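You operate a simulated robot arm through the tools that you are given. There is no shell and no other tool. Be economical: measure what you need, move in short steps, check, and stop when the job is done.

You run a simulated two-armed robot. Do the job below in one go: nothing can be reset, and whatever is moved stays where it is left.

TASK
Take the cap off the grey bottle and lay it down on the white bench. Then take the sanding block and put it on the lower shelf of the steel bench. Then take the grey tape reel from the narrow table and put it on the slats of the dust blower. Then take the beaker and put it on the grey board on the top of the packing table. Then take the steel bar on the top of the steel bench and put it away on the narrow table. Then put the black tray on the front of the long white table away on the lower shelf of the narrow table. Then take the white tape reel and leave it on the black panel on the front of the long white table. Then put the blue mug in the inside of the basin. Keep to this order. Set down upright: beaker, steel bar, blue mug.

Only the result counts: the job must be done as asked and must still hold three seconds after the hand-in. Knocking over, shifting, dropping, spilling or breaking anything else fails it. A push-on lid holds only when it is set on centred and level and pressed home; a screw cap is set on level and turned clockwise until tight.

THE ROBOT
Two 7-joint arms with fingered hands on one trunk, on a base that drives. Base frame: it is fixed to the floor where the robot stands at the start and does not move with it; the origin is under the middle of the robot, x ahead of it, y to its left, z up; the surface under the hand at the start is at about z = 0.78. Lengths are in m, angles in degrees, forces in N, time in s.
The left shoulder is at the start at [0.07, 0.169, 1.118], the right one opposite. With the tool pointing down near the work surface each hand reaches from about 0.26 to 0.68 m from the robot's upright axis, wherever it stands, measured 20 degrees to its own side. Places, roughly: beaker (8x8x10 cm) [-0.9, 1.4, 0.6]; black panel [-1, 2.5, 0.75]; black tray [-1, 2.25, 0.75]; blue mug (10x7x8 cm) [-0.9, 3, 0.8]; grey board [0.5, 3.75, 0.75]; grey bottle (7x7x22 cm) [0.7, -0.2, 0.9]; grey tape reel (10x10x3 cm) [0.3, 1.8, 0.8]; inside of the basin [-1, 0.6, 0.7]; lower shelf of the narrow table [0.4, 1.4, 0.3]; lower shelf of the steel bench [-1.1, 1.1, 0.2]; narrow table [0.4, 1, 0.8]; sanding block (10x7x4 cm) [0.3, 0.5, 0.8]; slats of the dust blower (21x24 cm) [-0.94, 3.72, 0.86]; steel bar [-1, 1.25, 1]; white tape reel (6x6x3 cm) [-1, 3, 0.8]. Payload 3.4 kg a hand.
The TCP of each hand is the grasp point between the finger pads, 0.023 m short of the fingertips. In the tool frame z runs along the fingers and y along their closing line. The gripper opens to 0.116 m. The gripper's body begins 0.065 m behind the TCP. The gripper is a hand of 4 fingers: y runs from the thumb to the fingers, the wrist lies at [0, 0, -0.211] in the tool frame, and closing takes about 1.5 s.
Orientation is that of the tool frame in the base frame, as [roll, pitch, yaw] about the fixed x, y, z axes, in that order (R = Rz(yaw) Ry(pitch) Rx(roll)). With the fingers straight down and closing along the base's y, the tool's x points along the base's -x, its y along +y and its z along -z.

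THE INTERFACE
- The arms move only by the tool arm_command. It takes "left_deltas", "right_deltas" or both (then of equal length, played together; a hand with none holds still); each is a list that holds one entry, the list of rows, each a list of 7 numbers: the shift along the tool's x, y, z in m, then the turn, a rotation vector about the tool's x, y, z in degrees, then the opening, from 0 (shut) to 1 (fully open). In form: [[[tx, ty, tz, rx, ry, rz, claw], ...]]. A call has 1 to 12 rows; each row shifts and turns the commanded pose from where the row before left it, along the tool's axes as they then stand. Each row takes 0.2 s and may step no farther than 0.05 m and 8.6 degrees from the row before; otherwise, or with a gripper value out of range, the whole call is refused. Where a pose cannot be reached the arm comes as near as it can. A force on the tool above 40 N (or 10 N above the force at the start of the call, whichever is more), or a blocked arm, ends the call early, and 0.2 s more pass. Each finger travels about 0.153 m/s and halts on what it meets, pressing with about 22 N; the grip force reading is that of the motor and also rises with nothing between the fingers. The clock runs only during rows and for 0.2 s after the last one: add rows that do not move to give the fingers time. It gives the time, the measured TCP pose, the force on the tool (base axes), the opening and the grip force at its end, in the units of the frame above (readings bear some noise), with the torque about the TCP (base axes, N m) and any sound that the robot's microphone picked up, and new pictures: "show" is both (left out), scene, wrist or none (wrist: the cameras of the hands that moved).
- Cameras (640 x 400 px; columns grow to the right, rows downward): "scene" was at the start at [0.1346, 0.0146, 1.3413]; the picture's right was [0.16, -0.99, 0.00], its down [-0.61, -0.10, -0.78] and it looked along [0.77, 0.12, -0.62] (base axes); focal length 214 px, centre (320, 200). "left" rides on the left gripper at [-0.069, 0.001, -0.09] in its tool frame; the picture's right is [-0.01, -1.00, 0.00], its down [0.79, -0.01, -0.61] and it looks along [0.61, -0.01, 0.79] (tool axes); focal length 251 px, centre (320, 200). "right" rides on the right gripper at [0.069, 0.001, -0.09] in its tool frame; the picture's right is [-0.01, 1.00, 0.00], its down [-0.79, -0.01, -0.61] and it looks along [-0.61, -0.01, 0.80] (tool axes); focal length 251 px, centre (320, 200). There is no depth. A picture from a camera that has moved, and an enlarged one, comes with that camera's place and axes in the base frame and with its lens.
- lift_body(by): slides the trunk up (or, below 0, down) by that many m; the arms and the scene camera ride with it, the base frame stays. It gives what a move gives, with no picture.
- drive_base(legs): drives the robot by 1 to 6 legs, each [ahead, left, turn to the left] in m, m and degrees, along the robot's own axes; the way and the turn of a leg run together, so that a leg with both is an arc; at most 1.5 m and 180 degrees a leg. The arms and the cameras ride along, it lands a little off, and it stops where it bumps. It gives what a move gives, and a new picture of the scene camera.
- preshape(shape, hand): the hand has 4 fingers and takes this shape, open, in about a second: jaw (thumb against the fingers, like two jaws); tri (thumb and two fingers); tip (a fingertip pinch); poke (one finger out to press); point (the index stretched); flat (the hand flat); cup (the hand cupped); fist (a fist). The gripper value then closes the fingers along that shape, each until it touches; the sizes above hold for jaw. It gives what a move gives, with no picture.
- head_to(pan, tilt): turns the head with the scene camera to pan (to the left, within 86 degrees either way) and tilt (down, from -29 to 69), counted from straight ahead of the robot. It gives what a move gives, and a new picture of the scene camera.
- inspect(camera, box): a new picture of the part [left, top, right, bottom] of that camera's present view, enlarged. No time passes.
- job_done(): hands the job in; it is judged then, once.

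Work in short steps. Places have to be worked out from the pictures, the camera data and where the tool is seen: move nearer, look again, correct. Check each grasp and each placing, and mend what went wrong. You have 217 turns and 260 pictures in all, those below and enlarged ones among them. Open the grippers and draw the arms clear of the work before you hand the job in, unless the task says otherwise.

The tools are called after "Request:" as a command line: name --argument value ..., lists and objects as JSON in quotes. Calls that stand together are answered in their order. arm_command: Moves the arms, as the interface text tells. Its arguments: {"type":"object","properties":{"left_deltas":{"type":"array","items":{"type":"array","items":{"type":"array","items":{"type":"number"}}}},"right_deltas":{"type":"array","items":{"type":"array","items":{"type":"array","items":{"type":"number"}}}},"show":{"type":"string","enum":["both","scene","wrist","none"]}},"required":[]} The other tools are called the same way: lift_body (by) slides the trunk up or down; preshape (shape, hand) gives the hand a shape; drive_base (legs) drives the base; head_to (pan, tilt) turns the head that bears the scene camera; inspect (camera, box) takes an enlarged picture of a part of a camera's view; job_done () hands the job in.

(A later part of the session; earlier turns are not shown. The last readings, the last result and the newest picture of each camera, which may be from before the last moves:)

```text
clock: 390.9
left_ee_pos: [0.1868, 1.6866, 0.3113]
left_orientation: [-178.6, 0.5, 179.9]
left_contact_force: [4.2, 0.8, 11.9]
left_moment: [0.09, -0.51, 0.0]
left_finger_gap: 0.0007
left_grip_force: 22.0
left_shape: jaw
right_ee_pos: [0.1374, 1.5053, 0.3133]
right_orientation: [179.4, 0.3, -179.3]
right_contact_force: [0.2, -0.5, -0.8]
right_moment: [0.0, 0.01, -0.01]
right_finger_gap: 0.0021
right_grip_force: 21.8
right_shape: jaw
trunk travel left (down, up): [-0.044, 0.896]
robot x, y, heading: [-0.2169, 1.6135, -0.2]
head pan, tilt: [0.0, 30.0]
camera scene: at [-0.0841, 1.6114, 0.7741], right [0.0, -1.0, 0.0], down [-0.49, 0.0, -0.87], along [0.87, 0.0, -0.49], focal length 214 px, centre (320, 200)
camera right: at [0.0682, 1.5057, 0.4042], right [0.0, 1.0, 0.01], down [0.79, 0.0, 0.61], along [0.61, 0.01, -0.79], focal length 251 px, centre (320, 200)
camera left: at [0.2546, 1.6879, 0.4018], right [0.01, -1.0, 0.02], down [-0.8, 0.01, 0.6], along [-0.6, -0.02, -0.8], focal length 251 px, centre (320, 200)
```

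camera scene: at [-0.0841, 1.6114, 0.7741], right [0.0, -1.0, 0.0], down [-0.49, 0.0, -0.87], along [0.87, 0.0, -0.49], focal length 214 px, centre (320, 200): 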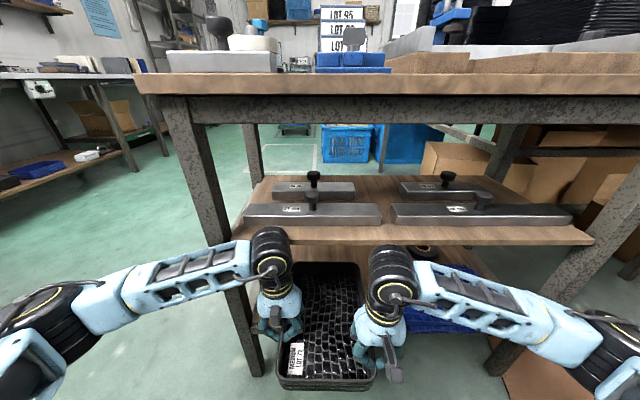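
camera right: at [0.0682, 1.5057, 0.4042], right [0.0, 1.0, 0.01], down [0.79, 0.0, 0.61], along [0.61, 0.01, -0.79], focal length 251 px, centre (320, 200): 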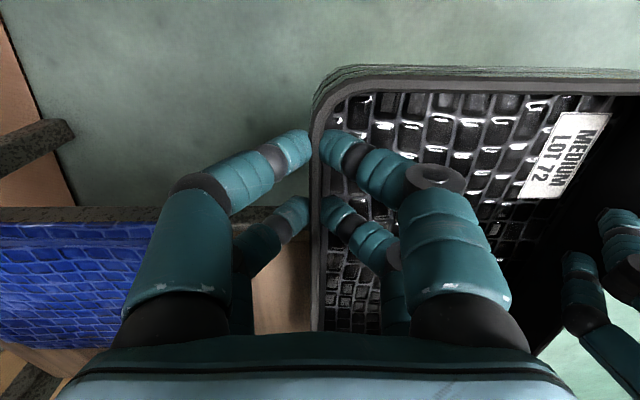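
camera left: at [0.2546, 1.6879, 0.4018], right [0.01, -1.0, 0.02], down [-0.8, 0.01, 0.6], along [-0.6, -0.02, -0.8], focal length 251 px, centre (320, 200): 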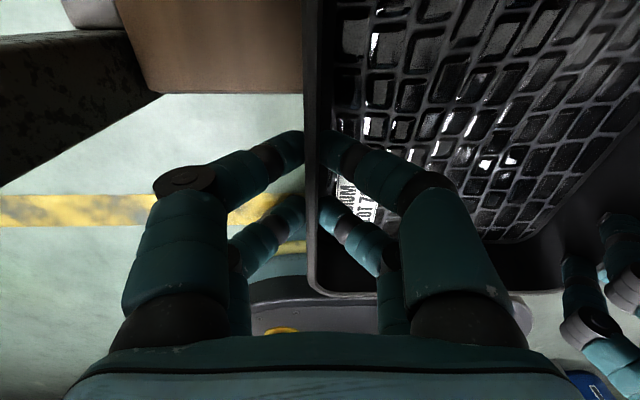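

Right hand regripped near the front. Now the left hand does the same.

Request:
arm_command --left_deltas '[[[0, 0, 0, 0, 0, 0, 0.3], [0, 0, 0, 0, 0, 0, 0.3], [0.017, 0, 0, 0, 0, 0, 0.3], [0.017, 0, 0, 0, 0, 0, 0.3], [0.016, 0, 0, 0, 0, 0, 0.3], [0, 0, 0, 0, 0, 0, 0], [0, 0, 0, 0, 0, 0, 0], [0, 0, 0, 0, 0, 0, 0]]]' --right_deltas '[[[0, 0, 0, 0, 0, 0, 0], [0, 0, 0, 0, 0, 0, 0], [0, 0, 0, 0, 0, 0, 0], [0, 0, 0, 0, 0, 0, 0], [0, 0, 0, 0, 0, 0, 0], [0, 0, 0, 0, 0, 0, 0], [0, 0, 0, 0, 0, 0, 0], [0, 0, 0, 0, 0, 0, 0]]]' --show "none"

Request:
arm_command --left_deltas '[[[0, 0, -0.002, 0, 0, 0, 0], [-0.012, 0, 0, 0, 0, 0, 0], [-0.012, 0, 0, 0, 0, 0, 0], [-0.012, 0, 0, 0, 0, 0, 0], [-0.01, 0, 0, 0, 0, 0, 0]]]' --right_deltas '[[[0, 0, -0.002, 0, 0, 0, 0], [-0.012, 0, 0, 0, 0, 0, 0], [-0.012, 0, 0, 0, 0, 0, 0], [-0.012, 0, 0, 0, 0, 0, 0], [-0.01, 0, 0, 0, 0, 0, 0]]]' --show "both"

```text
clock: 392.7
left_ee_pos: [0.1387, 1.6865, 0.3119]
left_orientation: [-178.6, 0.3, -179.9]
left_contact_force: [-0.3, 0.1, -0.5]
left_moment: [0.03, -0.01, 0.01]
left_finger_gap: 0.0004
left_grip_force: 21.7
left_shape: jaw
right_ee_pos: [0.1379, 1.5073, 0.3117]
right_orientation: [179.3, 0.0, -179.3]
right_contact_force: [-0.3, -1.8, 4.2]
right_moment: [-0.05, -0.28, 0.08]
right_finger_gap: 0.002
right_grip_force: 21.4
right_shape: jaw
trunk travel left (down, up): [-0.044, 0.896]
robot x, y, heading: [-0.2176, 1.6134, -0.1]
head pan, tilt: [0.0, 30.0]
```

```text
clock: 393.9
left_ee_pos: [0.1841, 1.6876, 0.3138]
left_orientation: [-178.7, 0.4, -179.8]
left_contact_force: [-4.2, 2.0, 9.1]
left_moment: [0.07, -0.08, 0.04]
left_finger_gap: 0.0002
left_grip_force: 22.0
left_shape: jaw
right_ee_pos: [0.1855, 1.5069, 0.3163]
right_orientation: [179.4, 0.2, -179.3]
right_contact_force: [-7.7, -0.8, 18.0]
right_moment: [-0.05, -0.18, 0.04]
right_finger_gap: 0.0021
right_grip_force: 22.0
right_shape: jaw
trunk travel left (down, up): [-0.044, 0.896]
robot x, y, heading: [-0.2224, 1.6062, 0.1]
head pan, tilt: [0.0, 30.0]
camera scene: at [-0.0817, 1.6108, 0.7743], right [0.0, -1.0, 0.0], down [-0.5, 0.0, -0.87], along [0.87, 0.0, -0.5], focal length 214 px, centre (320, 200)
camera right: at [0.1161, 1.5055, 0.406], right [0.0, 1.0, 0.01], down [0.79, 0.0, 0.61], along [0.61, 0.01, -0.79], focal length 251 px, centre (320, 200)
camera left: at [0.2532, 1.6887, 0.4045], right [0.01, -1.0, 0.02], down [-0.8, 0.0, 0.6], along [-0.6, -0.03, -0.8], focal length 251 px, centre (320, 200)
```

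scene: 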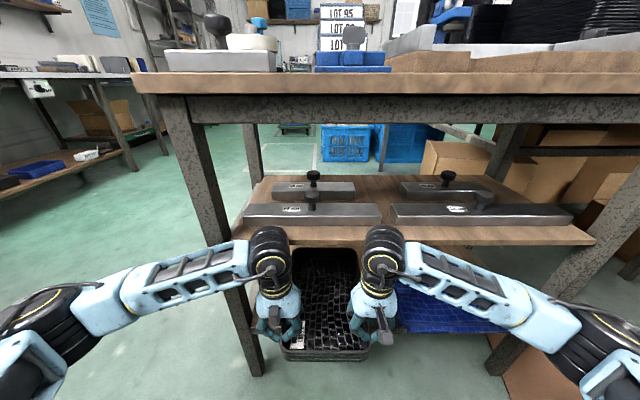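
right: 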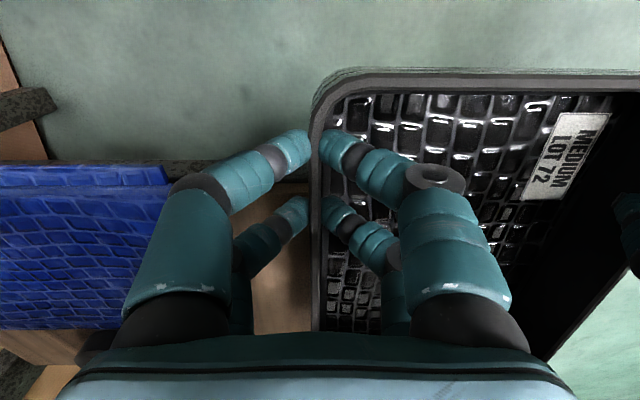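
left: 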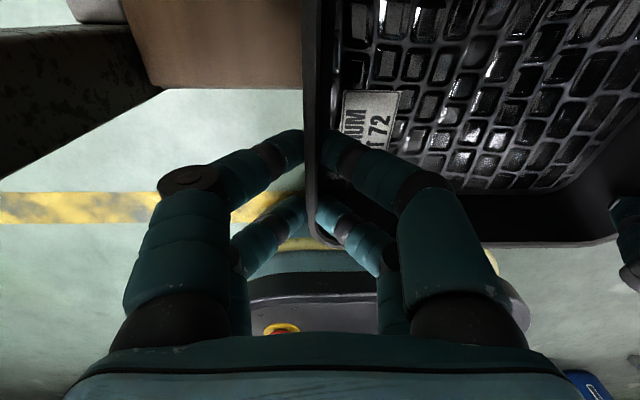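

Tray is well supported now. Release both hands and raise them out.

Request:
arm_command --left_deltas '[[[0, 0, 0, 0, 0, 0, 0.3], [0, 0, 0, 0, 0, 0, 0.35], [0, 0, 0, 0, 0, 0, 0.35], [0, 0, -0.02, 0, 0, 0, 0.35], [0, 0, -0.03, 0, 0, 0, 0.35], [0.02, 0, -0.02, 0, 0, 0, 0.35]]]' --right_deltas '[[[0, 0, 0, 0, 0, 0, 0.3], [0, 0, 0, 0, 0, 0, 0.35], [0, 0, 0, 0, 0, 0, 0.35], [0, 0, -0.02, 0, 0, 0, 0.35], [0, 0, -0.03, 0, 0, 0, 0.35], [0.02, 0, -0.02, 0, 0, 0, 0.35]]]' --show "both"

```text
clock: 395.3
left_ee_pos: [0.1661, 1.6893, 0.382]
left_orientation: [-178.7, 0.2, -179.9]
left_contact_force: [1.0, -0.3, -0.2]
left_moment: [0.02, 0.01, 0.0]
left_finger_gap: 0.0401
left_grip_force: 0.1
left_shape: jaw
right_ee_pos: [0.1651, 1.505, 0.3826]
right_orientation: [179.4, -0.1, -179.3]
right_contact_force: [0.0, 0.0, 0.8]
right_moment: [-0.02, 0.02, -0.03]
right_finger_gap: 0.0403
right_grip_force: 0.1
right_shape: jaw
trunk travel left (down, up): [-0.044, 0.896]
robot x, y, heading: [-0.2152, 1.6109, -0.0]
head pan, tilt: [0.0, 30.0]
camera scene: at [-0.0791, 1.6106, 0.7735], right [0.0, -1.0, 0.0], down [-0.5, 0.0, -0.87], along [0.87, 0.0, -0.5], focal length 214 px, centre (320, 200)
camera right: at [0.0975, 1.5042, 0.4729], right [0.0, 1.0, 0.01], down [0.8, 0.0, 0.61], along [0.61, 0.01, -0.8], focal length 251 px, centre (320, 200)
camera left: at [0.2343, 1.6913, 0.4727], right [0.01, -1.0, 0.02], down [-0.8, 0.0, 0.6], along [-0.6, -0.03, -0.8], focal length 251 px, centre (320, 200)
```

scene: 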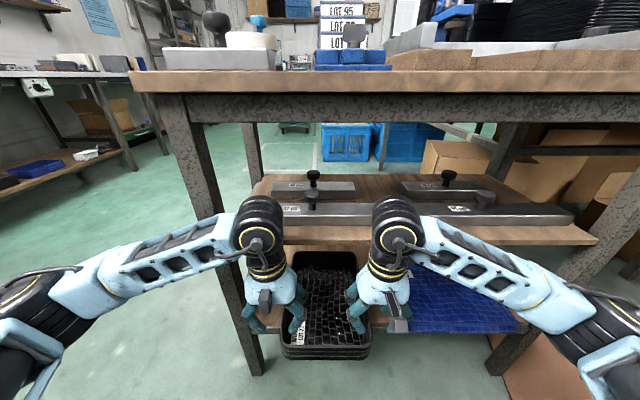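
right: 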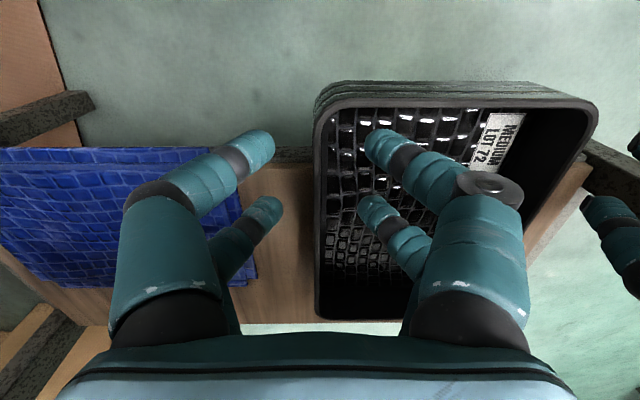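
left: 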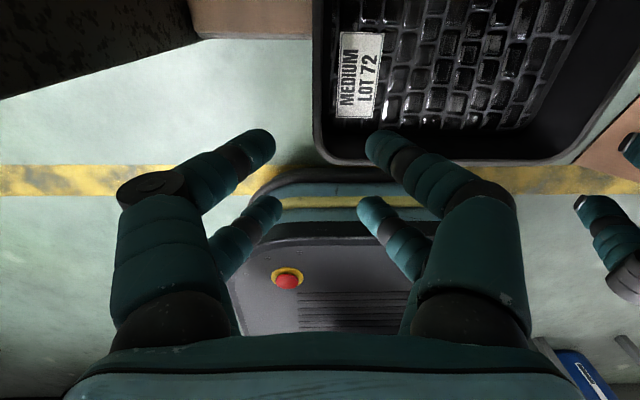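

Tray rests on the shelf with a small overhang. Push it further in with the closed right hand at its near edge.

Request:
arm_command --left_deltas '[[[0.04, 0, -0.02, 0, 0, 0, 0.5], [0.04, 0.02, -0.02, 0, 0, 0, 0.5], [0.03, 0.03, 0, 0, 0, 0, 0.5], [0, 0, 0, 0, 0, 0, 0.5], [0, 0, 0, 0, 0, 0, 0.5], [0, 0, 0, 0, 0, 0, 0.5], [0, 0, 0, 0, 0, 0, 0.5]]]' --right_deltas '[[[0.045, 0, 0, 0, 0, 0, 0.1], [0.045, 0, 0, 0, 0, 0, 0], [0, 0.03, 0, 0, 0, 0, 0], [0, 0.03, 0, 0, 0, 0, 0], [0, 0.032, 0, 0, 0, 0, 0], [0, 0, 0.04, 0, 0, 0, 0], [0, 0, 0.04, 0, 0, 0, 0]]]' --show "wrist"

```text
clock: 396.9
left_ee_pos: [0.0512, 1.739, 0.4218]
left_orientation: [-178.7, 0.2, -179.8]
left_contact_force: [-0.2, -0.4, 0.7]
left_moment: [0.03, 0.02, -0.03]
left_finger_gap: 0.0576
left_grip_force: 0.0
left_shape: jaw
right_ee_pos: [0.1463, 1.5493, 0.2699]
right_orientation: [179.3, 0.0, -179.3]
right_contact_force: [-4.5, 0.3, 3.0]
right_moment: [-0.06, -0.1, 0.01]
right_finger_gap: 0.0
right_grip_force: 21.7
right_shape: jaw
right hand out of reach, approached as far as the arm can: row 1, 2, 3, 4, 5
trunk travel left (down, up): [-0.044, 0.896]
robot x, y, heading: [-0.2198, 1.6089, -0.2]
head pan, tilt: [0.0, 30.0]
camera right: at [0.0784, 1.5474, 0.3606], right [0.0, 1.0, 0.01], down [0.8, 0.0, 0.61], along [0.61, 0.01, -0.8], focal length 251 px, centre (320, 200)
camera left: at [0.1202, 1.7405, 0.5115], right [0.01, -1.0, 0.02], down [-0.8, 0.0, 0.6], along [-0.6, -0.03, -0.8], focal length 251 px, centre (320, 200)
```

right: 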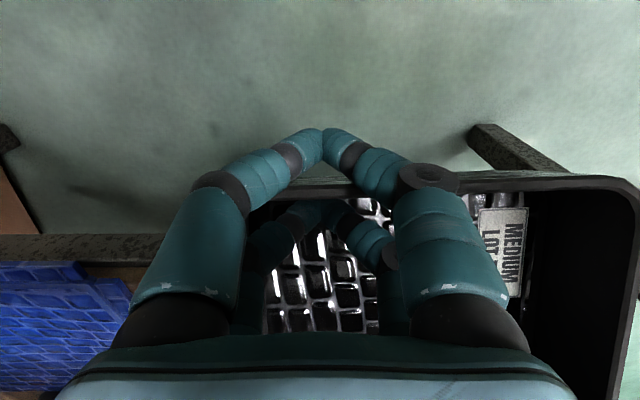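
left: 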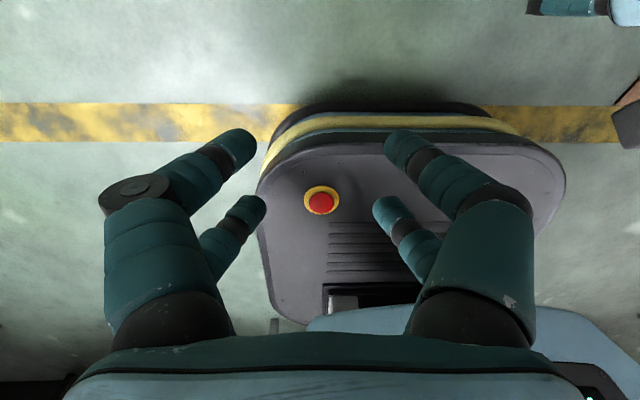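

The closed hand straddles the near wall, so pushing forward will slide the tray in. Push 4 cm.

Request:
arm_command --right_deltas '[[[0, 0, -0.01, 0, 0, 0, 0], [-0.012, 0.01, 0, 0, 0, 0, 0], [-0.012, 0.01, 0, 0, 0, 0, 0], [-0.012, 0, 0, 0, 0, 0, 0]]]' --show "both"

```text
clock: 397.9
left_ee_pos: [0.0502, 1.7381, 0.4227]
left_orientation: [-178.7, 0.2, -179.9]
left_contact_force: [-0.5, 0.7, -0.1]
left_moment: [-0.03, 0.01, 0.02]
left_finger_gap: 0.0575
left_grip_force: 0.1
left_shape: jaw
right_ee_pos: [0.1742, 1.5703, 0.2847]
right_orientation: [179.1, 0.1, -179.1]
right_contact_force: [-14.5, -3.3, 22.8]
right_moment: [-0.06, -0.52, -0.26]
right_finger_gap: 0.0001
right_grip_force: 22.0
right_shape: jaw
trunk travel left (down, up): [-0.044, 0.896]
robot x, y, heading: [-0.2191, 1.6099, 0.1]
head pan, tilt: [0.0, 30.0]
stopped in row 4 (right hand): the force on the tool passed its limit at 47 N (the readings are from after the stop); the commanded pose is now the measured one
camera scene: at [-0.0822, 1.6104, 0.7741], right [0.0, -1.0, 0.0], down [-0.5, 0.0, -0.87], along [0.87, 0.0, -0.5], focal length 214 px, centre (320, 200)
camera right: at [0.106, 1.5686, 0.3752], right [-0.01, 1.0, 0.02], down [0.79, 0.0, 0.61], along [0.61, 0.02, -0.79], focal length 251 px, centre (320, 200)
```

scene: 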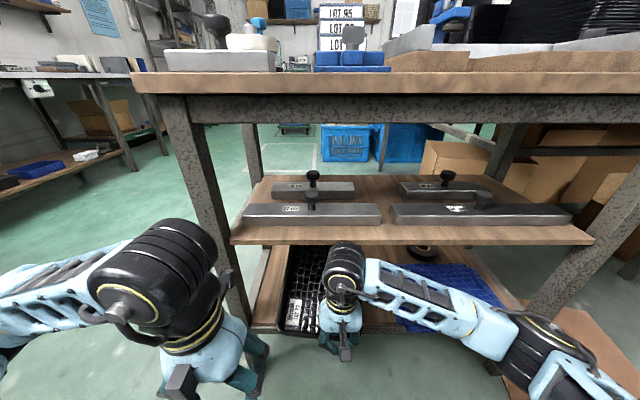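
right: 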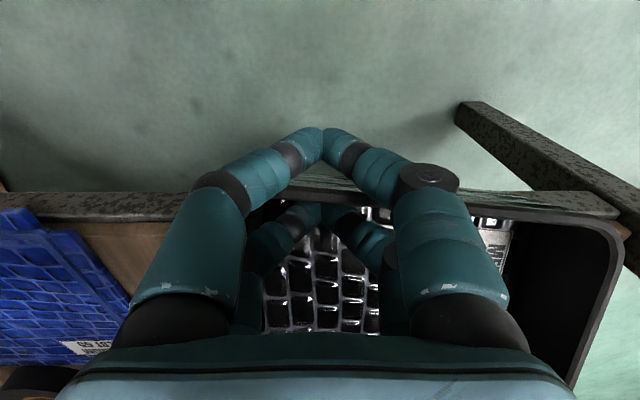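

Tray is flush with the shelf front now. Lift the right hand straight out and back away.

Request:
arm_command --right_deltas '[[[0, 0, -0.02, 0, 0, 0, 0], [0, 0, -0.04, 0, 0, 0, 0], [0.01, 0, -0.04, 0, 0, 0, 0]]]' --show "none"

Request:
drive_base --legs '[[-0.2, 0, 0]]'

Request:
inspect --camera "scene" --box '[180, 160, 500, 360]'

```text
clock: 398.7
left_ee_pos: [0.0512, 1.7382, 0.4226]
left_orientation: [-178.7, 0.2, -179.7]
left_contact_force: [-0.1, 0.3, 0.4]
left_moment: [-0.02, 0.0, 0.0]
left_finger_gap: 0.0576
left_grip_force: 0.0
left_shape: jaw
right_ee_pos: [0.1651, 1.5694, 0.3837]
right_orientation: [179.2, -0.1, -179.1]
right_contact_force: [0.8, -0.2, 0.4]
right_moment: [0.02, 0.0, -0.02]
right_finger_gap: 0.0
right_grip_force: 22.2
right_shape: jaw
trunk travel left (down, up): [-0.044, 0.896]
robot x, y, heading: [-0.2173, 1.6127, -0.1]
head pan, tilt: [0.0, 30.0]
```

```text
clock: 400.3
left_ee_pos: [-0.149, 1.7394, 0.4217]
left_orientation: [-178.7, 0.2, -179.7]
left_contact_force: [0.3, -0.1, 0.6]
left_moment: [-0.02, -0.02, 0.03]
left_finger_gap: 0.0575
left_grip_force: 0.0
left_shape: jaw
right_ee_pos: [-0.0345, 1.5688, 0.3828]
right_orientation: [179.2, -0.1, -179.1]
right_contact_force: [-0.9, -0.1, -0.7]
right_moment: [0.01, -0.01, -0.03]
right_finger_gap: 0.0
right_grip_force: 21.5
right_shape: jaw
trunk travel left (down, up): [-0.044, 0.896]
robot x, y, heading: [-0.4153, 1.6111, -0.1]
head pan, tilt: [0.0, 30.0]
camera scene: at [-0.2803, 1.6106, 0.7735], right [0.0, -1.0, 0.0], down [-0.5, 0.0, -0.87], along [0.87, 0.0, -0.5], focal length 214 px, centre (320, 200)
```

scene: 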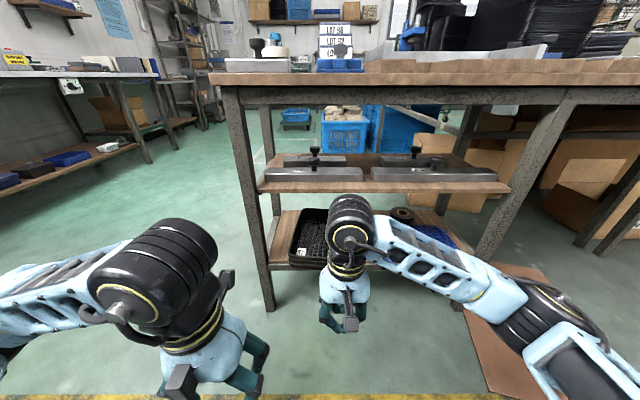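

```text
2.00 times, centred on (340, 260) of scene
camera zoom: at [-0.2803, 1.6106, 0.7735], right [0.0, -1.0, 0.0], down [-0.5, 0.0, -0.87], along [0.87, 0.0, -0.5], focal length 429 px, centre (280, 80)
```

zoom: 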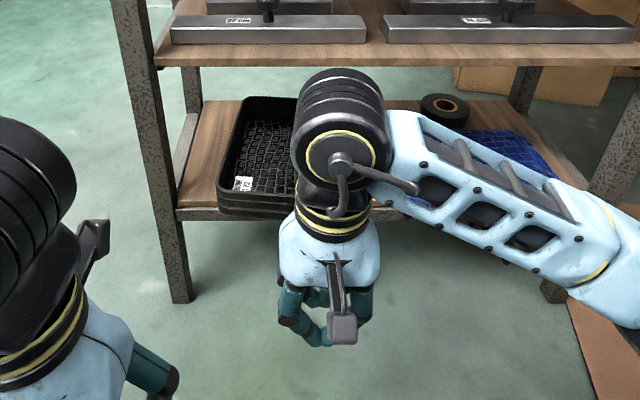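

Tray is put away. Raise the trunk back to working height and go to the white reel / mug area.

Request:
lift_body --by 0.4

Request:
lift_body --by 0.3

Request:
drive_base --legs '[[0.1, 1.2, 0], [0, 0, 180]]'

Request:
head_to --pan -5 --tilt 45

```text
clock: 404.1
left_ee_pos: [-0.1499, 1.7379, 0.8211]
left_orientation: [-178.8, 0.1, -179.7]
left_contact_force: [-0.3, 0.9, -0.6]
left_moment: [-0.02, 0.01, 0.0]
left_finger_gap: 0.0576
left_grip_force: 0.1
left_shape: jaw
right_ee_pos: [-0.0342, 1.5698, 0.7834]
right_orientation: [179.2, -0.1, -179.0]
right_contact_force: [0.0, 0.1, 0.1]
right_moment: [0.05, -0.02, 0.07]
right_finger_gap: 0.0
right_grip_force: 22.0
right_shape: jaw
trunk travel left (down, up): [-0.444, 0.496]
robot x, y, heading: [-0.42, 1.6101, -0.1]
head pan, tilt: [0.0, 30.0]
```

```text
clock: 407.1
left_ee_pos: [-0.1495, 1.7389, 1.1212]
left_orientation: [-178.7, 0.1, -179.7]
left_contact_force: [-0.5, 0.7, 0.5]
left_moment: [-0.02, -0.01, 0.01]
left_finger_gap: 0.0572
left_grip_force: 0.1
left_shape: jaw
right_ee_pos: [-0.0328, 1.5694, 1.0828]
right_orientation: [179.2, -0.1, -179.0]
right_contact_force: [-0.5, -0.3, -0.2]
right_moment: [-0.01, 0.0, 0.0]
right_finger_gap: 0.0
right_grip_force: 22.0
right_shape: jaw
trunk travel left (down, up): [-0.744, 0.196]
robot x, y, heading: [-0.419, 1.6089, 0.0]
head pan, tilt: [0.0, 30.0]
```

```text
clock: 420.6
left_ee_pos: [-0.5947, 2.7072, 1.1224]
left_orientation: [-178.6, 0.2, -0.9]
left_contact_force: [0.4, 0.1, -0.2]
left_moment: [-0.04, 0.0, 0.0]
left_finger_gap: 0.0574
left_grip_force: 0.2
left_shape: jaw
right_ee_pos: [-0.7068, 2.8787, 1.0822]
right_orientation: [179.2, 0.0, -0.1]
right_contact_force: [-0.3, -0.6, -0.5]
right_moment: [0.01, 0.0, 0.0]
right_finger_gap: 0.0
right_grip_force: 22.3
right_shape: jaw
trunk travel left (down, up): [-0.744, 0.196]
robot x, y, heading: [-0.3169, 2.8314, 179.0]
head pan, tilt: [0.0, 30.0]
camera scene: at [-0.463, 2.8357, 1.4735], right [0.02, 1.0, 0.0], down [0.5, -0.01, -0.87], along [-0.87, 0.02, -0.5], focal length 214 px, centre (320, 200)
```

scene: 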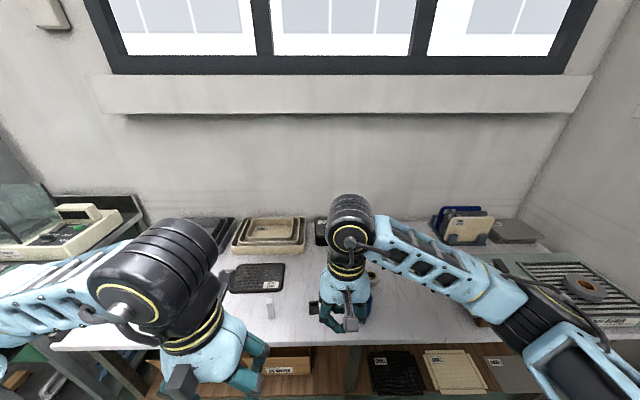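

```text
clock: 421.4
left_ee_pos: [-0.5943, 2.7072, 1.1214]
left_orientation: [-178.8, 0.2, -0.8]
left_contact_force: [-0.2, -0.1, 0.2]
left_moment: [0.04, 0.03, -0.01]
left_finger_gap: 0.0576
left_grip_force: 0.0
left_shape: jaw
right_ee_pos: [-0.7063, 2.8784, 1.0819]
right_orientation: [179.3, -0.1, -0.1]
right_contact_force: [0.3, 0.1, -0.4]
right_moment: [0.02, -0.01, 0.0]
right_finger_gap: 0.0
right_grip_force: 21.8
right_shape: jaw
trunk travel left (down, up): [-0.744, 0.196]
robot x, y, heading: [-0.3215, 2.8304, 178.5]
head pan, tilt: [-5.0, 45.0]
camera scene: at [-0.4535, 2.8425, 1.4509], right [0.11, 0.99, 0.0], down [0.7, -0.07, -0.71], along [-0.7, 0.08, -0.71], focal length 214 px, centre (320, 200)
```

scene: 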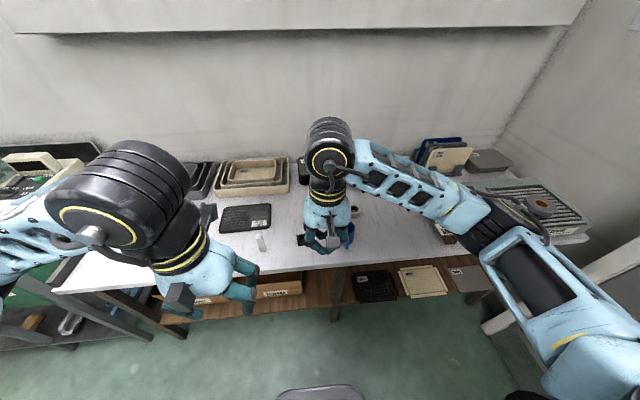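

Move the base 0.1 m closer and bring the open right hand above the reel.

Request:
drive_base --legs '[[0.1, 0, 1]]'

Request:
arm_command --right_deltas '[[[-0.03, -0.03, -0.01, 0, 0, 0, 0.5], [-0.03, -0.03, 0, 0, 0, 0, 0.8], [-0.035, -0.033, 0, 0, 0, 0, 0.8], [-0.035, -0.033, 0, 0, 0, 0, 0.8], [-0.035, -0.033, 0, 0, 0, 0, 0.8], [-0.035, 0, 0, 0, 0, 0, 0.8]]]' --show "both"

```text
clock: 422.5
left_ee_pos: [-0.692, 2.7045, 1.1231]
left_orientation: [-178.7, 0.3, 0.1]
left_contact_force: [-0.2, -0.1, 0.3]
left_moment: [0.0, 0.0, -0.01]
left_finger_gap: 0.0576
left_grip_force: 0.0
left_shape: jaw
right_ee_pos: [-0.8071, 2.8747, 1.0837]
right_orientation: [179.2, -0.1, 0.9]
right_contact_force: [0.3, 0.0, -0.2]
right_moment: [0.01, -0.01, -0.02]
right_finger_gap: 0.0
right_grip_force: 21.9
right_shape: jaw
trunk travel left (down, up): [-0.744, 0.196]
robot x, y, heading: [-0.421, 2.833, 180.0]
head pan, tilt: [-5.0, 45.0]
camera scene: at [-0.5526, 2.8415, 1.451], right [0.09, 1.0, 0.0], down [0.7, -0.06, -0.71], along [-0.7, 0.06, -0.71], focal length 214 px, centre (320, 200)
```

scene: 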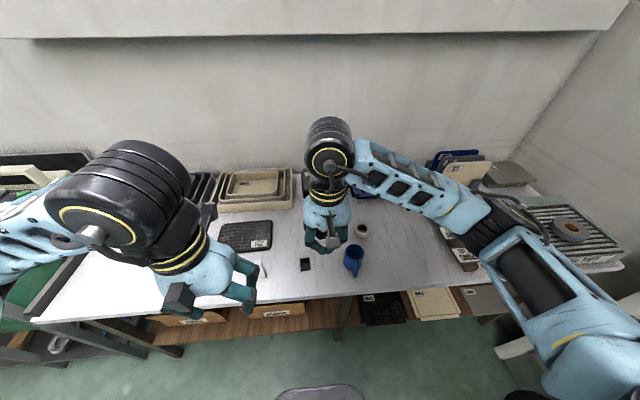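

```text
clock: 423.9
left_ee_pos: [-0.6938, 2.7031, 1.1213]
left_orientation: [-178.6, 0.1, 0.1]
left_contact_force: [-1.4, 0.6, -0.4]
left_moment: [0.01, -0.02, -0.02]
left_finger_gap: 0.0576
left_grip_force: 0.2
left_shape: jaw
right_ee_pos: [-1.0089, 3.0287, 1.0903]
right_orientation: [179.3, -0.2, 0.9]
right_contact_force: [0.3, 0.1, -0.6]
right_moment: [-0.01, 0.02, 0.0]
right_finger_gap: 0.0927
right_grip_force: 0.0
right_shape: jaw
trunk travel left (down, up): [-0.744, 0.196]
robot x, y, heading: [-0.4213, 2.8335, 180.1]
head pan, tilt: [-5.0, 45.0]
camera scene: at [-0.5556, 2.8394, 1.4507], right [0.09, 1.0, 0.0], down [0.71, -0.06, -0.71], along [-0.7, 0.06, -0.71], focal length 214 px, centre (320, 200)
camera right: at [-0.9407, 3.0302, 1.1806], right [0.01, -1.0, 0.01], down [-0.8, 0.0, 0.6], along [-0.6, -0.01, -0.8], focal length 251 px, centre (320, 200)
```

scene: 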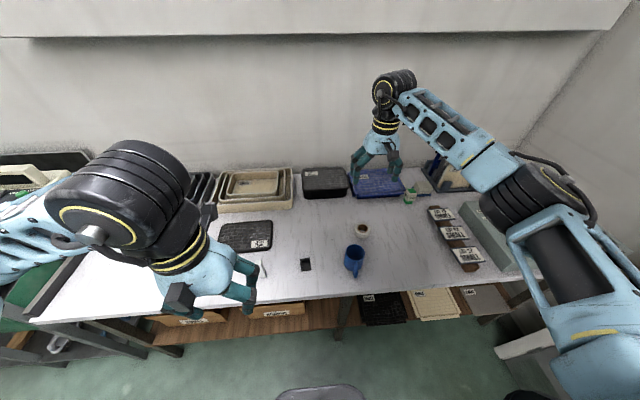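
right: 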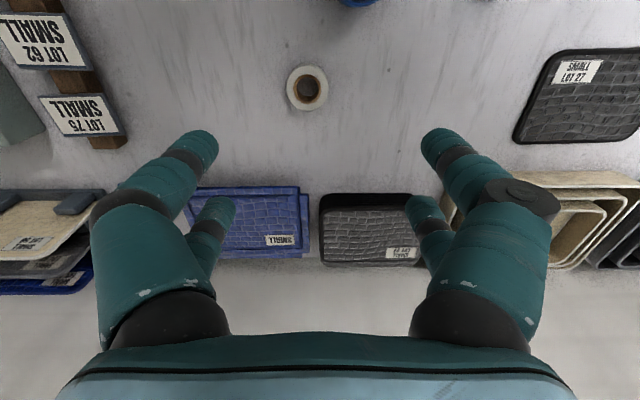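

Reel at (-1.026,3.045). Descend over it.

Request:
arm_command --right_deltas '[[[-0.017, -0.016, 0.04, 0, 0, 0, 0.85], [0, 0, 0.05, 0, 0, 0, 0.85], [0, 0, 0.05, 0, 0, 0, 0.85], [0, 0, 0.05, 0, 0, 0, 0.85], [0, 0, 0.03, 0, 0, 0, 0.85]]]' --show "wrist"

```text
clock: 425.1
left_ee_pos: [-0.6928, 2.7037, 1.1222]
left_orientation: [-178.6, 0.1, 0.1]
left_contact_force: [0.5, -0.2, -0.1]
left_moment: [-0.01, 0.0, 0.02]
left_finger_gap: 0.0577
left_grip_force: 0.1
left_shape: jaw
right_ee_pos: [-1.0263, 3.0426, 0.8725]
right_orientation: [179.2, 0.0, 0.8]
right_contact_force: [-0.7, 0.1, -0.4]
right_moment: [-0.02, -0.03, -0.04]
right_finger_gap: 0.0983
right_grip_force: 0.1
right_shape: jaw
trunk travel left (down, up): [-0.744, 0.196]
robot x, y, heading: [-0.421, 2.8338, 180.0]
head pan, tilt: [-5.0, 45.0]
camera right: at [-0.9573, 3.044, 0.962], right [0.01, -1.0, 0.01], down [-0.8, 0.0, 0.61], along [-0.61, -0.01, -0.8], focal length 251 px, centre (320, 200)
```

right: 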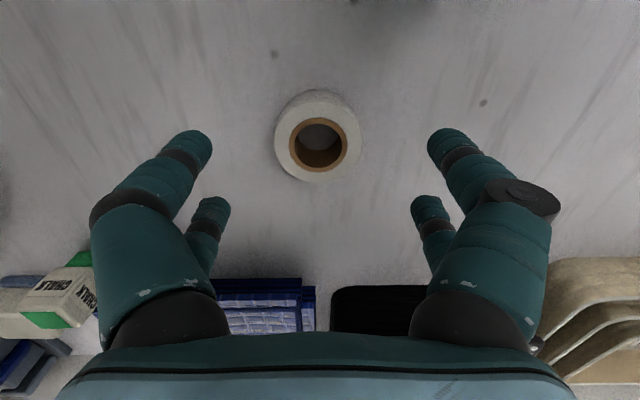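

Request:
arm_command --right_deltas '[[[0.002, -0.001, 0.04, 0, 0, 0, 0.85], [0, 0, 0.02, 0, 0, 0, 0.85], [0, 0, 0, 0, 0, 0, 0.4], [0, 0, 0, 0, 0, 0, 0.1], [0, 0, 0, 0, 0, 0, 0], [0, 0, 0, 0, 0, 0, 0], [0, 0, 0, 0, 0, 0, 0]]]' --show "none"

Request:
arm_command --right_deltas '[[[0, 0, -0.02, 0, 0, 0, 0], [0, 0, -0.04, 0, 0, 0, 0], [0, 0, -0.05, 0, 0, 0, 0], [0, 0, -0.05, 0, 0, 0, 0]]]' --show "both"

```text
clock: 426.7
left_ee_pos: [-0.6929, 2.703, 1.1207]
left_orientation: [-178.7, 0.2, 0.1]
left_contact_force: [0.5, -0.2, -0.2]
left_moment: [0.01, 0.0, -0.05]
left_finger_gap: 0.0576
left_grip_force: 0.0
left_shape: jaw
right_ee_pos: [-1.0232, 3.0425, 0.8114]
right_orientation: [179.1, -0.1, 0.8]
right_contact_force: [0.2, -0.4, -0.1]
right_moment: [0.02, 0.0, 0.02]
right_finger_gap: 0.0341
right_grip_force: 22.2
right_shape: jaw
trunk travel left (down, up): [-0.744, 0.196]
robot x, y, heading: [-0.4198, 2.8343, 179.9]
head pan, tilt: [-5.0, 45.0]
```

```text
clock: 427.7
left_ee_pos: [-0.6929, 2.704, 1.1223]
left_orientation: [-178.7, 0.2, 0.1]
left_contact_force: [0.8, 0.0, -0.6]
left_moment: [-0.03, 0.02, -0.04]
left_finger_gap: 0.0574
left_grip_force: 0.1
left_shape: jaw
right_ee_pos: [-1.0211, 3.0437, 0.9735]
right_orientation: [179.2, -0.1, 0.8]
right_contact_force: [0.5, -0.2, -0.5]
right_moment: [0.03, -0.02, 0.02]
right_finger_gap: 0.0334
right_grip_force: 21.8
right_shape: jaw
trunk travel left (down, up): [-0.744, 0.196]
robot x, y, heading: [-0.4189, 2.8304, 180.0]
head pan, tilt: [-5.0, 45.0]
camera scene: at [-0.5532, 2.8412, 1.4509], right [0.09, 1.0, 0.0], down [0.7, -0.06, -0.71], along [-0.7, 0.06, -0.71], focal length 214 px, centre (320, 200)
camera right: at [-0.9529, 3.0458, 1.0641], right [0.01, -1.0, 0.01], down [-0.8, 0.0, 0.61], along [-0.61, -0.01, -0.8], focal length 251 px, centre (320, 200)
```

scene: 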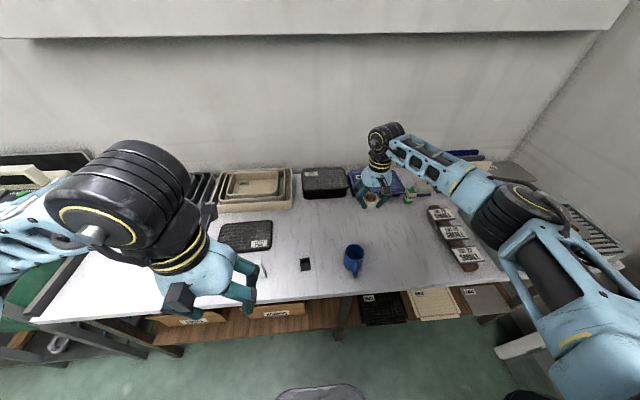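
right: 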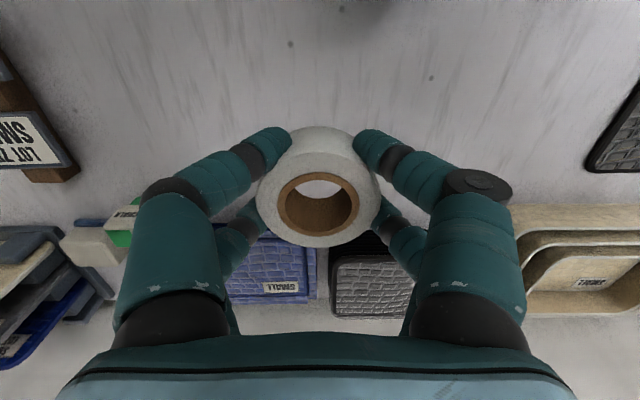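

Reel held. Raise it and slide the base left 0.42 m so it's above the black panel.

Request:
arm_command --right_deltas '[[[0, 0, -0.04, 0, 0, 0, 0], [0, 0, -0.04, 0, 0, 0, 0]]]' --show "none"

Request:
drive_base --legs '[[0, 0.43, 0]]'

Request:
inspect --camera "right" --box '[0, 0, 640, 400]'

```text
clock: 428.3
left_ee_pos: [-0.6932, 2.7046, 1.1219]
left_orientation: [-178.7, 0.2, 0.1]
left_contact_force: [0.5, 0.1, 0.2]
left_moment: [0.02, 0.01, 0.0]
left_finger_gap: 0.0577
left_grip_force: 0.1
left_shape: jaw
right_ee_pos: [-1.0235, 3.0447, 1.053]
right_orientation: [179.2, -0.2, 0.8]
right_contact_force: [0.6, -0.1, -0.3]
right_moment: [-0.01, -0.03, -0.02]
right_finger_gap: 0.033
right_grip_force: 21.5
right_shape: jaw
trunk travel left (down, up): [-0.744, 0.196]
robot x, y, heading: [-0.4213, 2.8324, 179.8]
head pan, tilt: [-5.0, 45.0]
```

```text
clock: 430.9
left_ee_pos: [-0.6932, 2.2738, 1.1224]
left_orientation: [-178.7, 0.2, 0.4]
left_contact_force: [-0.4, -0.3, 0.2]
left_moment: [-0.03, -0.01, -0.02]
left_finger_gap: 0.0578
left_grip_force: 0.0
left_shape: jaw
right_ee_pos: [-1.0249, 2.6136, 1.0515]
right_orientation: [179.1, 0.0, 1.0]
right_contact_force: [0.2, -0.9, -0.3]
right_moment: [0.0, -0.03, -0.01]
right_finger_gap: 0.0332
right_grip_force: 21.8
right_shape: jaw
trunk travel left (down, up): [-0.744, 0.196]
robot x, y, heading: [-0.421, 2.4015, -179.8]
head pan, tilt: [-5.0, 45.0]
camera scene: at [-0.5543, 2.4119, 1.4508], right [0.09, 1.0, 0.0], down [0.7, -0.06, -0.71], along [-0.7, 0.06, -0.71], focal length 214 px, centre (320, 200)
```

scene: 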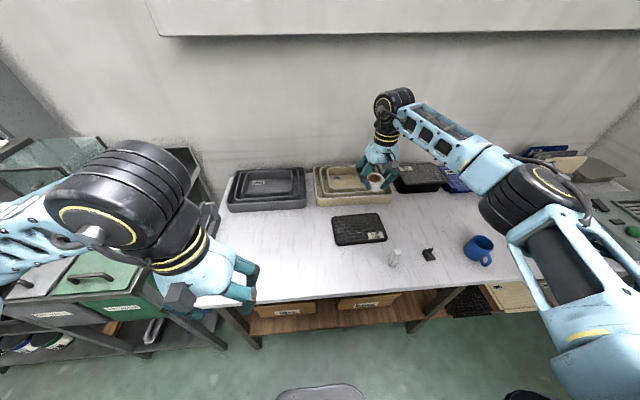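

```text
1.00 times, centred on (320, 200) of right (not enlarged: the box is as wide or as high as the picture)
camera zoom: at [-0.956, 2.6154, 1.1418], right [0.01, -1.0, 0.01], down [-0.8, 0.0, 0.6], along [-0.6, -0.02, -0.8], focal length 251 px, centre (320, 200)
```

zoom: 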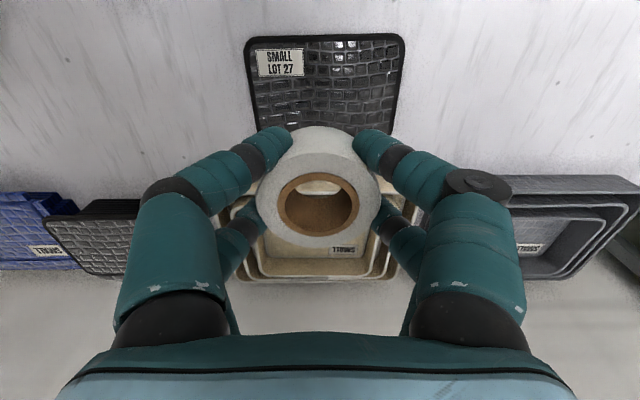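

Panel spans x −0.98…−1.11, y 2.50…2.71. Lower the reel onto its centre.

Request:
arm_command --right_deltas '[[[-0.02, 0.004, 0.04, 0, 0, 0, 0], [0, 0, 0.05, 0, 0, 0, 0], [0, 0, 0.05, 0, 0, 0, 0], [0, 0, 0.05, 0, 0, 0, 0], [0, 0, 0.015, 0, 0, 0, 0], [0, 0, 0.006, 0, 0, 0, 0], [0, 0, 0.004, 0, 0, 0, 0], [0, 0, 0.004, 0, 0, 0, 0], [0, 0, 0.004, 0, 0, 0, 0], [0, 0, 0.004, 0, 0, 0, 0]]]' --show "wrist"

```text
clock: 433.1
left_ee_pos: [-0.6919, 2.273, 1.1219]
left_orientation: [-178.8, 0.2, 0.3]
left_contact_force: [-1.3, 0.7, -0.1]
left_moment: [0.01, 0.02, -0.06]
left_finger_gap: 0.0577
left_grip_force: 0.0
left_shape: jaw
right_ee_pos: [-1.0345, 2.6056, 0.8257]
right_orientation: [179.1, -0.1, 1.1]
right_contact_force: [-0.9, -0.2, -0.6]
right_moment: [0.05, 0.0, 0.01]
right_finger_gap: 0.0321
right_grip_force: 22.4
right_shape: jaw
right hand out of reach, approached as far as the arm can: row 6, 9
trunk travel left (down, up): [-0.744, 0.196]
robot x, y, heading: [-0.4181, 2.4055, -180.0]
head pan, tilt: [-5.0, 45.0]
camera right: at [-0.9657, 2.6073, 0.915], right [0.01, -1.0, 0.01], down [-0.8, 0.0, 0.61], along [-0.61, -0.02, -0.8], focal length 251 px, centre (320, 200)
```

right: 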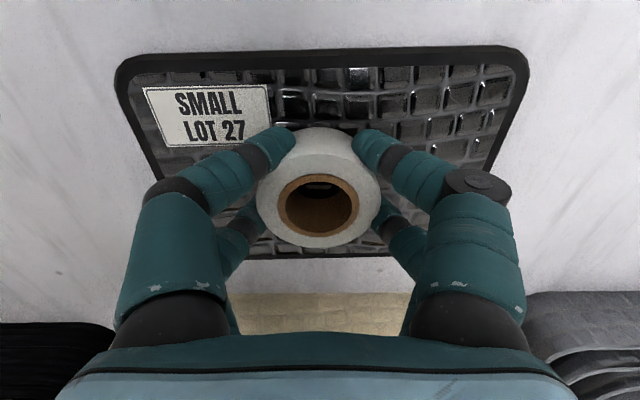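

Request:
arm_command --right_deltas '[[[0.004, 0, 0.003, 0, 0, 0, 0], [0, 0, 0.003, 0, 0, 0, 0], [0, 0, 0.003, 0, 0, 0, 0], [0, 0, 0.003, 0, 0, 0, 0], [0, 0, 0.003, 0, 0, 0, 0], [0, 0, 0.003, 0, 0, 0, 0]]]' --show "none"

```text
clock: 434.4
left_ee_pos: [-0.6877, 2.2717, 1.1223]
left_orientation: [-178.6, 0.4, 0.4]
left_contact_force: [-0.1, -0.3, 0.3]
left_moment: [0.0, -0.02, 0.02]
left_finger_gap: 0.0575
left_grip_force: 0.2
left_shape: jaw
right_ee_pos: [-1.0288, 2.6041, 0.8173]
right_orientation: [179.1, 0.5, 1.1]
right_contact_force: [6.4, 0.2, 25.7]
right_moment: [0.16, 0.07, 0.01]
right_finger_gap: 0.0332
right_grip_force: 22.0
right_shape: jaw
right hand out of reach, approached as far as the arm can: row 5
trunk travel left (down, up): [-0.744, 0.196]
robot x, y, heading: [-0.4203, 2.4019, -180.1]
head pan, tilt: [-5.0, 45.0]
stopped in row 6 (right hand): the force on the tool passed its limit at 42 N (the readings are from after the stop); the commanded pose is now the measured one
```

Contact. Release and raise.

Request:
arm_command --right_deltas '[[[0, 0, -0.001, 0, 0, 0, 0.4], [0, 0, 0, 0, 0, 0, 0.65], [0, 0, 0, 0, 0, 0, 0.75], [0, 0, 0, 0, 0, 0, 0.75], [0, 0, -0.02, 0, 0, 0, 0.75], [0, 0, -0.05, 0, 0, 0, 0.75], [0, 0, -0.05, 0, 0, 0, 0.8], [0, 0, -0.05, 0, 0, 0, 1], [0.03, 0, -0.03, 0, 0, 0, 1]]]' --show "both"

```text
clock: 436.4
left_ee_pos: [-0.6919, 2.2741, 1.1224]
left_orientation: [-178.8, 0.3, 0.3]
left_contact_force: [0.5, 0.7, 0.4]
left_moment: [-0.02, 0.01, 0.03]
left_finger_gap: 0.0574
left_grip_force: 0.0
left_shape: jaw
right_ee_pos: [-0.9977, 2.6123, 1.0145]
right_orientation: [179.1, 0.2, 1.0]
right_contact_force: [-0.3, 0.1, 1.1]
right_moment: [0.02, 0.01, 0.05]
right_finger_gap: 0.1158
right_grip_force: 0.0
right_shape: jaw
trunk travel left (down, up): [-0.744, 0.196]
robot x, y, heading: [-0.4234, 2.4019, -179.8]
head pan, tilt: [-5.0, 45.0]
camera scene: at [-0.5521, 2.4123, 1.451], right [0.09, 1.0, 0.0], down [0.7, -0.06, -0.71], along [-0.71, 0.06, -0.71], focal length 214 px, centre (320, 200)
camera right: at [-0.9292, 2.6137, 1.1048], right [0.01, -1.0, 0.02], down [-0.79, 0.0, 0.61], along [-0.61, -0.02, -0.79], focal length 251 px, centre (320, 200)
```

scene: 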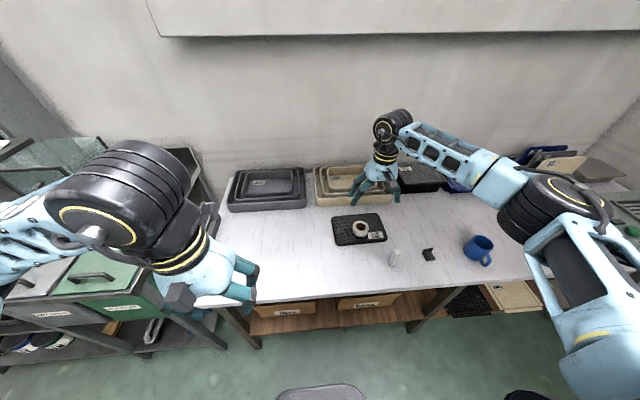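
right: 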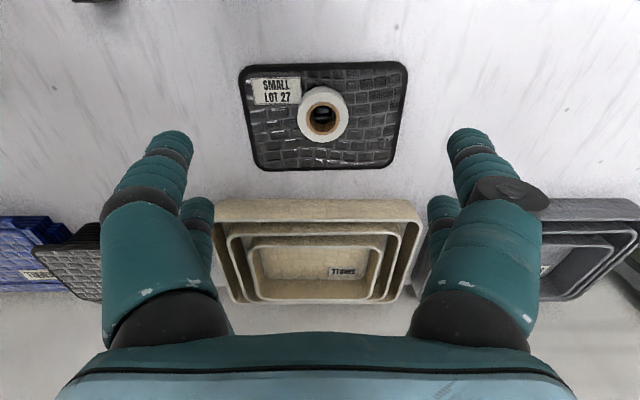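

White reel sits on the black panel. Next, the blue mug: slide right and bring the right hand above it.

Request:
drive_base --legs '[[-0.02, -0.38, 0]]'

Request:
arm_command --right_deltas '[[[0.035, 0, 0, 0, 0, 0, 1], [0.035, 0, 0, 0, 0, 0, 1]]]' --show "both"

```text
clock: 438.8
left_ee_pos: [-0.6727, 2.6475, 1.1215]
left_orientation: [-178.6, 0.2, 0.0]
left_contact_force: [-0.7, 0.1, -0.4]
left_moment: [-0.02, 0.01, -0.01]
left_finger_gap: 0.0579
left_grip_force: 0.1
left_shape: jaw
right_ee_pos: [-0.9778, 2.9866, 1.0141]
right_orientation: [179.2, 0.2, 0.7]
right_contact_force: [-0.2, 0.0, 0.4]
right_moment: [0.01, -0.04, 0.02]
right_finger_gap: 0.116
right_grip_force: 0.0
right_shape: jaw
trunk travel left (down, up): [-0.744, 0.196]
robot x, y, heading: [-0.4011, 2.7763, 179.7]
head pan, tilt: [-5.0, 45.0]
camera scene: at [-0.5337, 2.7838, 1.4509], right [0.09, 1.0, 0.0], down [0.7, -0.06, -0.71], along [-0.7, 0.07, -0.71], focal length 214 px, centre (320, 200)
```

scene: 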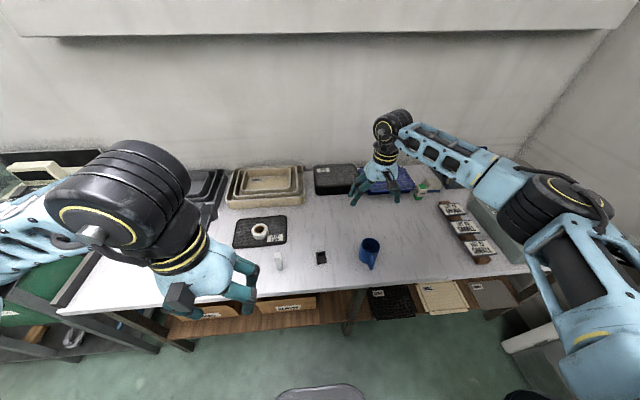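

```text
clock: 439.4
left_ee_pos: [-0.6717, 2.6483, 1.121]
left_orientation: [-178.6, 0.3, 0.1]
left_contact_force: [0.4, -0.1, 0.7]
left_moment: [0.01, -0.01, 0.0]
left_finger_gap: 0.0577
left_grip_force: 0.1
left_shape: jaw
right_ee_pos: [-0.9071, 2.9881, 1.0155]
right_orientation: [179.1, 0.4, 0.7]
right_contact_force: [0.1, 0.1, 0.2]
right_moment: [0.01, -0.01, -0.03]
right_finger_gap: 0.1159
right_grip_force: 0.1
right_shape: jaw
trunk travel left (down, up): [-0.744, 0.196]
robot x, y, heading: [-0.4055, 2.7723, 179.7]
head pan, tilt: [-5.0, 45.0]
camera scene: at [-0.5321, 2.7854, 1.451], right [0.09, 1.0, 0.0], down [0.7, -0.07, -0.71], along [-0.7, 0.06, -0.71], focal length 214 px, centre (320, 200)
camera right: at [-0.838, 2.9895, 1.1049], right [0.0, -1.0, 0.02], down [-0.79, 0.01, 0.61], along [-0.61, -0.01, -0.79], focal length 251 px, centre (320, 200)
```

scene: 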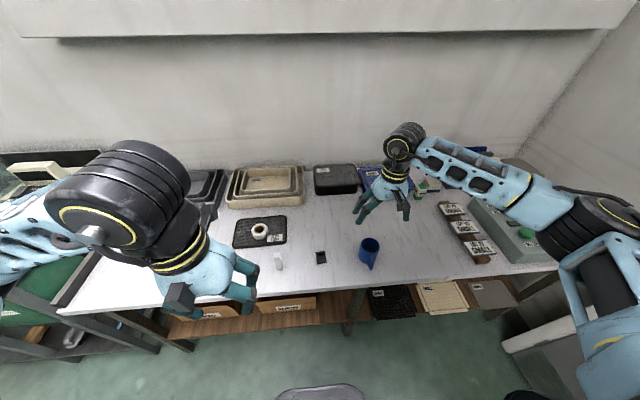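
right: 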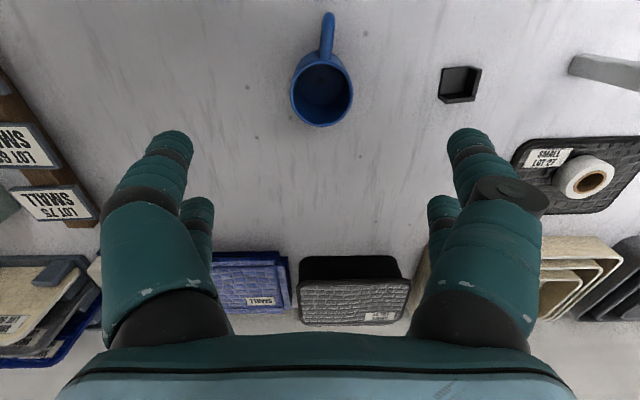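

Mug rim centre (-0.894,2.987), handle toward +x. Descend around the body.

Request:
arm_command --right_deltas '[[[0.013, 0, 0.04, 0, 0, 0, 0.95], [0, 0, 0.05, 0, 0, 0, 0.9]]]' --show "wrist"

```text
clock: 440.0
left_ee_pos: [-0.6741, 2.6479, 1.1215]
left_orientation: [-178.7, 0.2, 0.0]
left_contact_force: [0.4, -0.3, -0.8]
left_moment: [0.01, -0.03, 0.01]
left_finger_gap: 0.0575
left_grip_force: 0.1
left_shape: jaw
right_ee_pos: [-0.8967, 2.9867, 0.9223]
right_orientation: [179.1, 0.1, 0.7]
right_contact_force: [-0.7, -0.1, -0.3]
right_moment: [0.01, -0.03, 0.01]
right_finger_gap: 0.1044
right_grip_force: 0.0
right_shape: jaw
trunk travel left (down, up): [-0.744, 0.196]
robot x, y, heading: [-0.4011, 2.7742, 179.6]
head pan, tilt: [-5.0, 45.0]
camera right: at [-0.8273, 2.9884, 1.0125], right [0.0, -1.0, 0.02], down [-0.79, 0.01, 0.61], along [-0.61, -0.01, -0.79], focal length 251 px, centre (320, 200)
```

right: 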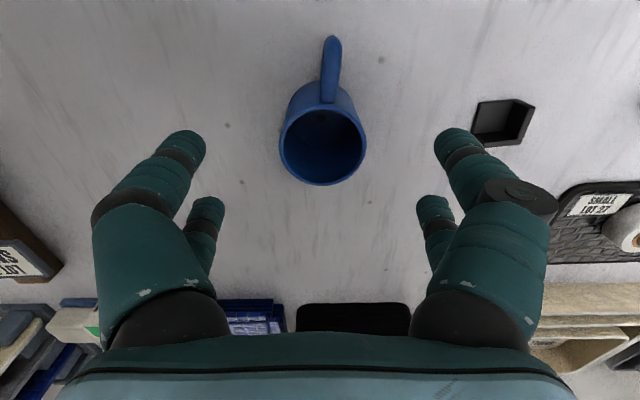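

Request:
arm_command --right_deltas '[[[-0.005, 0, 0.04, 0, 0, 0, 0.85], [0, 0, 0.03, 0, 0, 0, 0.85], [0, 0, 0.015, 0, 0, 0, 0.85]]]' --show "wrist"

```text
clock: 440.8
left_ee_pos: [-0.6724, 2.6486, 1.1211]
left_orientation: [-178.7, 0.2, 0.0]
left_contact_force: [0.2, -0.4, 0.1]
left_moment: [0.01, 0.0, 0.03]
left_finger_gap: 0.0576
left_grip_force: 0.1
left_shape: jaw
right_ee_pos: [-0.9005, 2.985, 0.8394]
right_orientation: [179.1, 0.2, 0.7]
right_contact_force: [0.4, 0.5, -0.3]
right_moment: [0.01, 0.01, -0.02]
right_finger_gap: 0.0989
right_grip_force: 0.0
right_shape: jaw
trunk travel left (down, up): [-0.744, 0.196]
robot x, y, heading: [-0.3987, 2.7772, 179.5]
head pan, tilt: [-5.0, 45.0]
camera right: at [-0.8318, 2.9863, 0.9284], right [0.0, -1.0, 0.01], down [-0.79, 0.01, 0.61], along [-0.61, -0.01, -0.79], focal length 251 px, centre (320, 200)
```

right: 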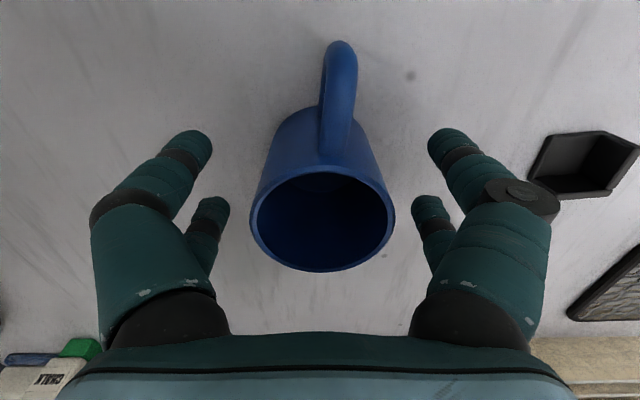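

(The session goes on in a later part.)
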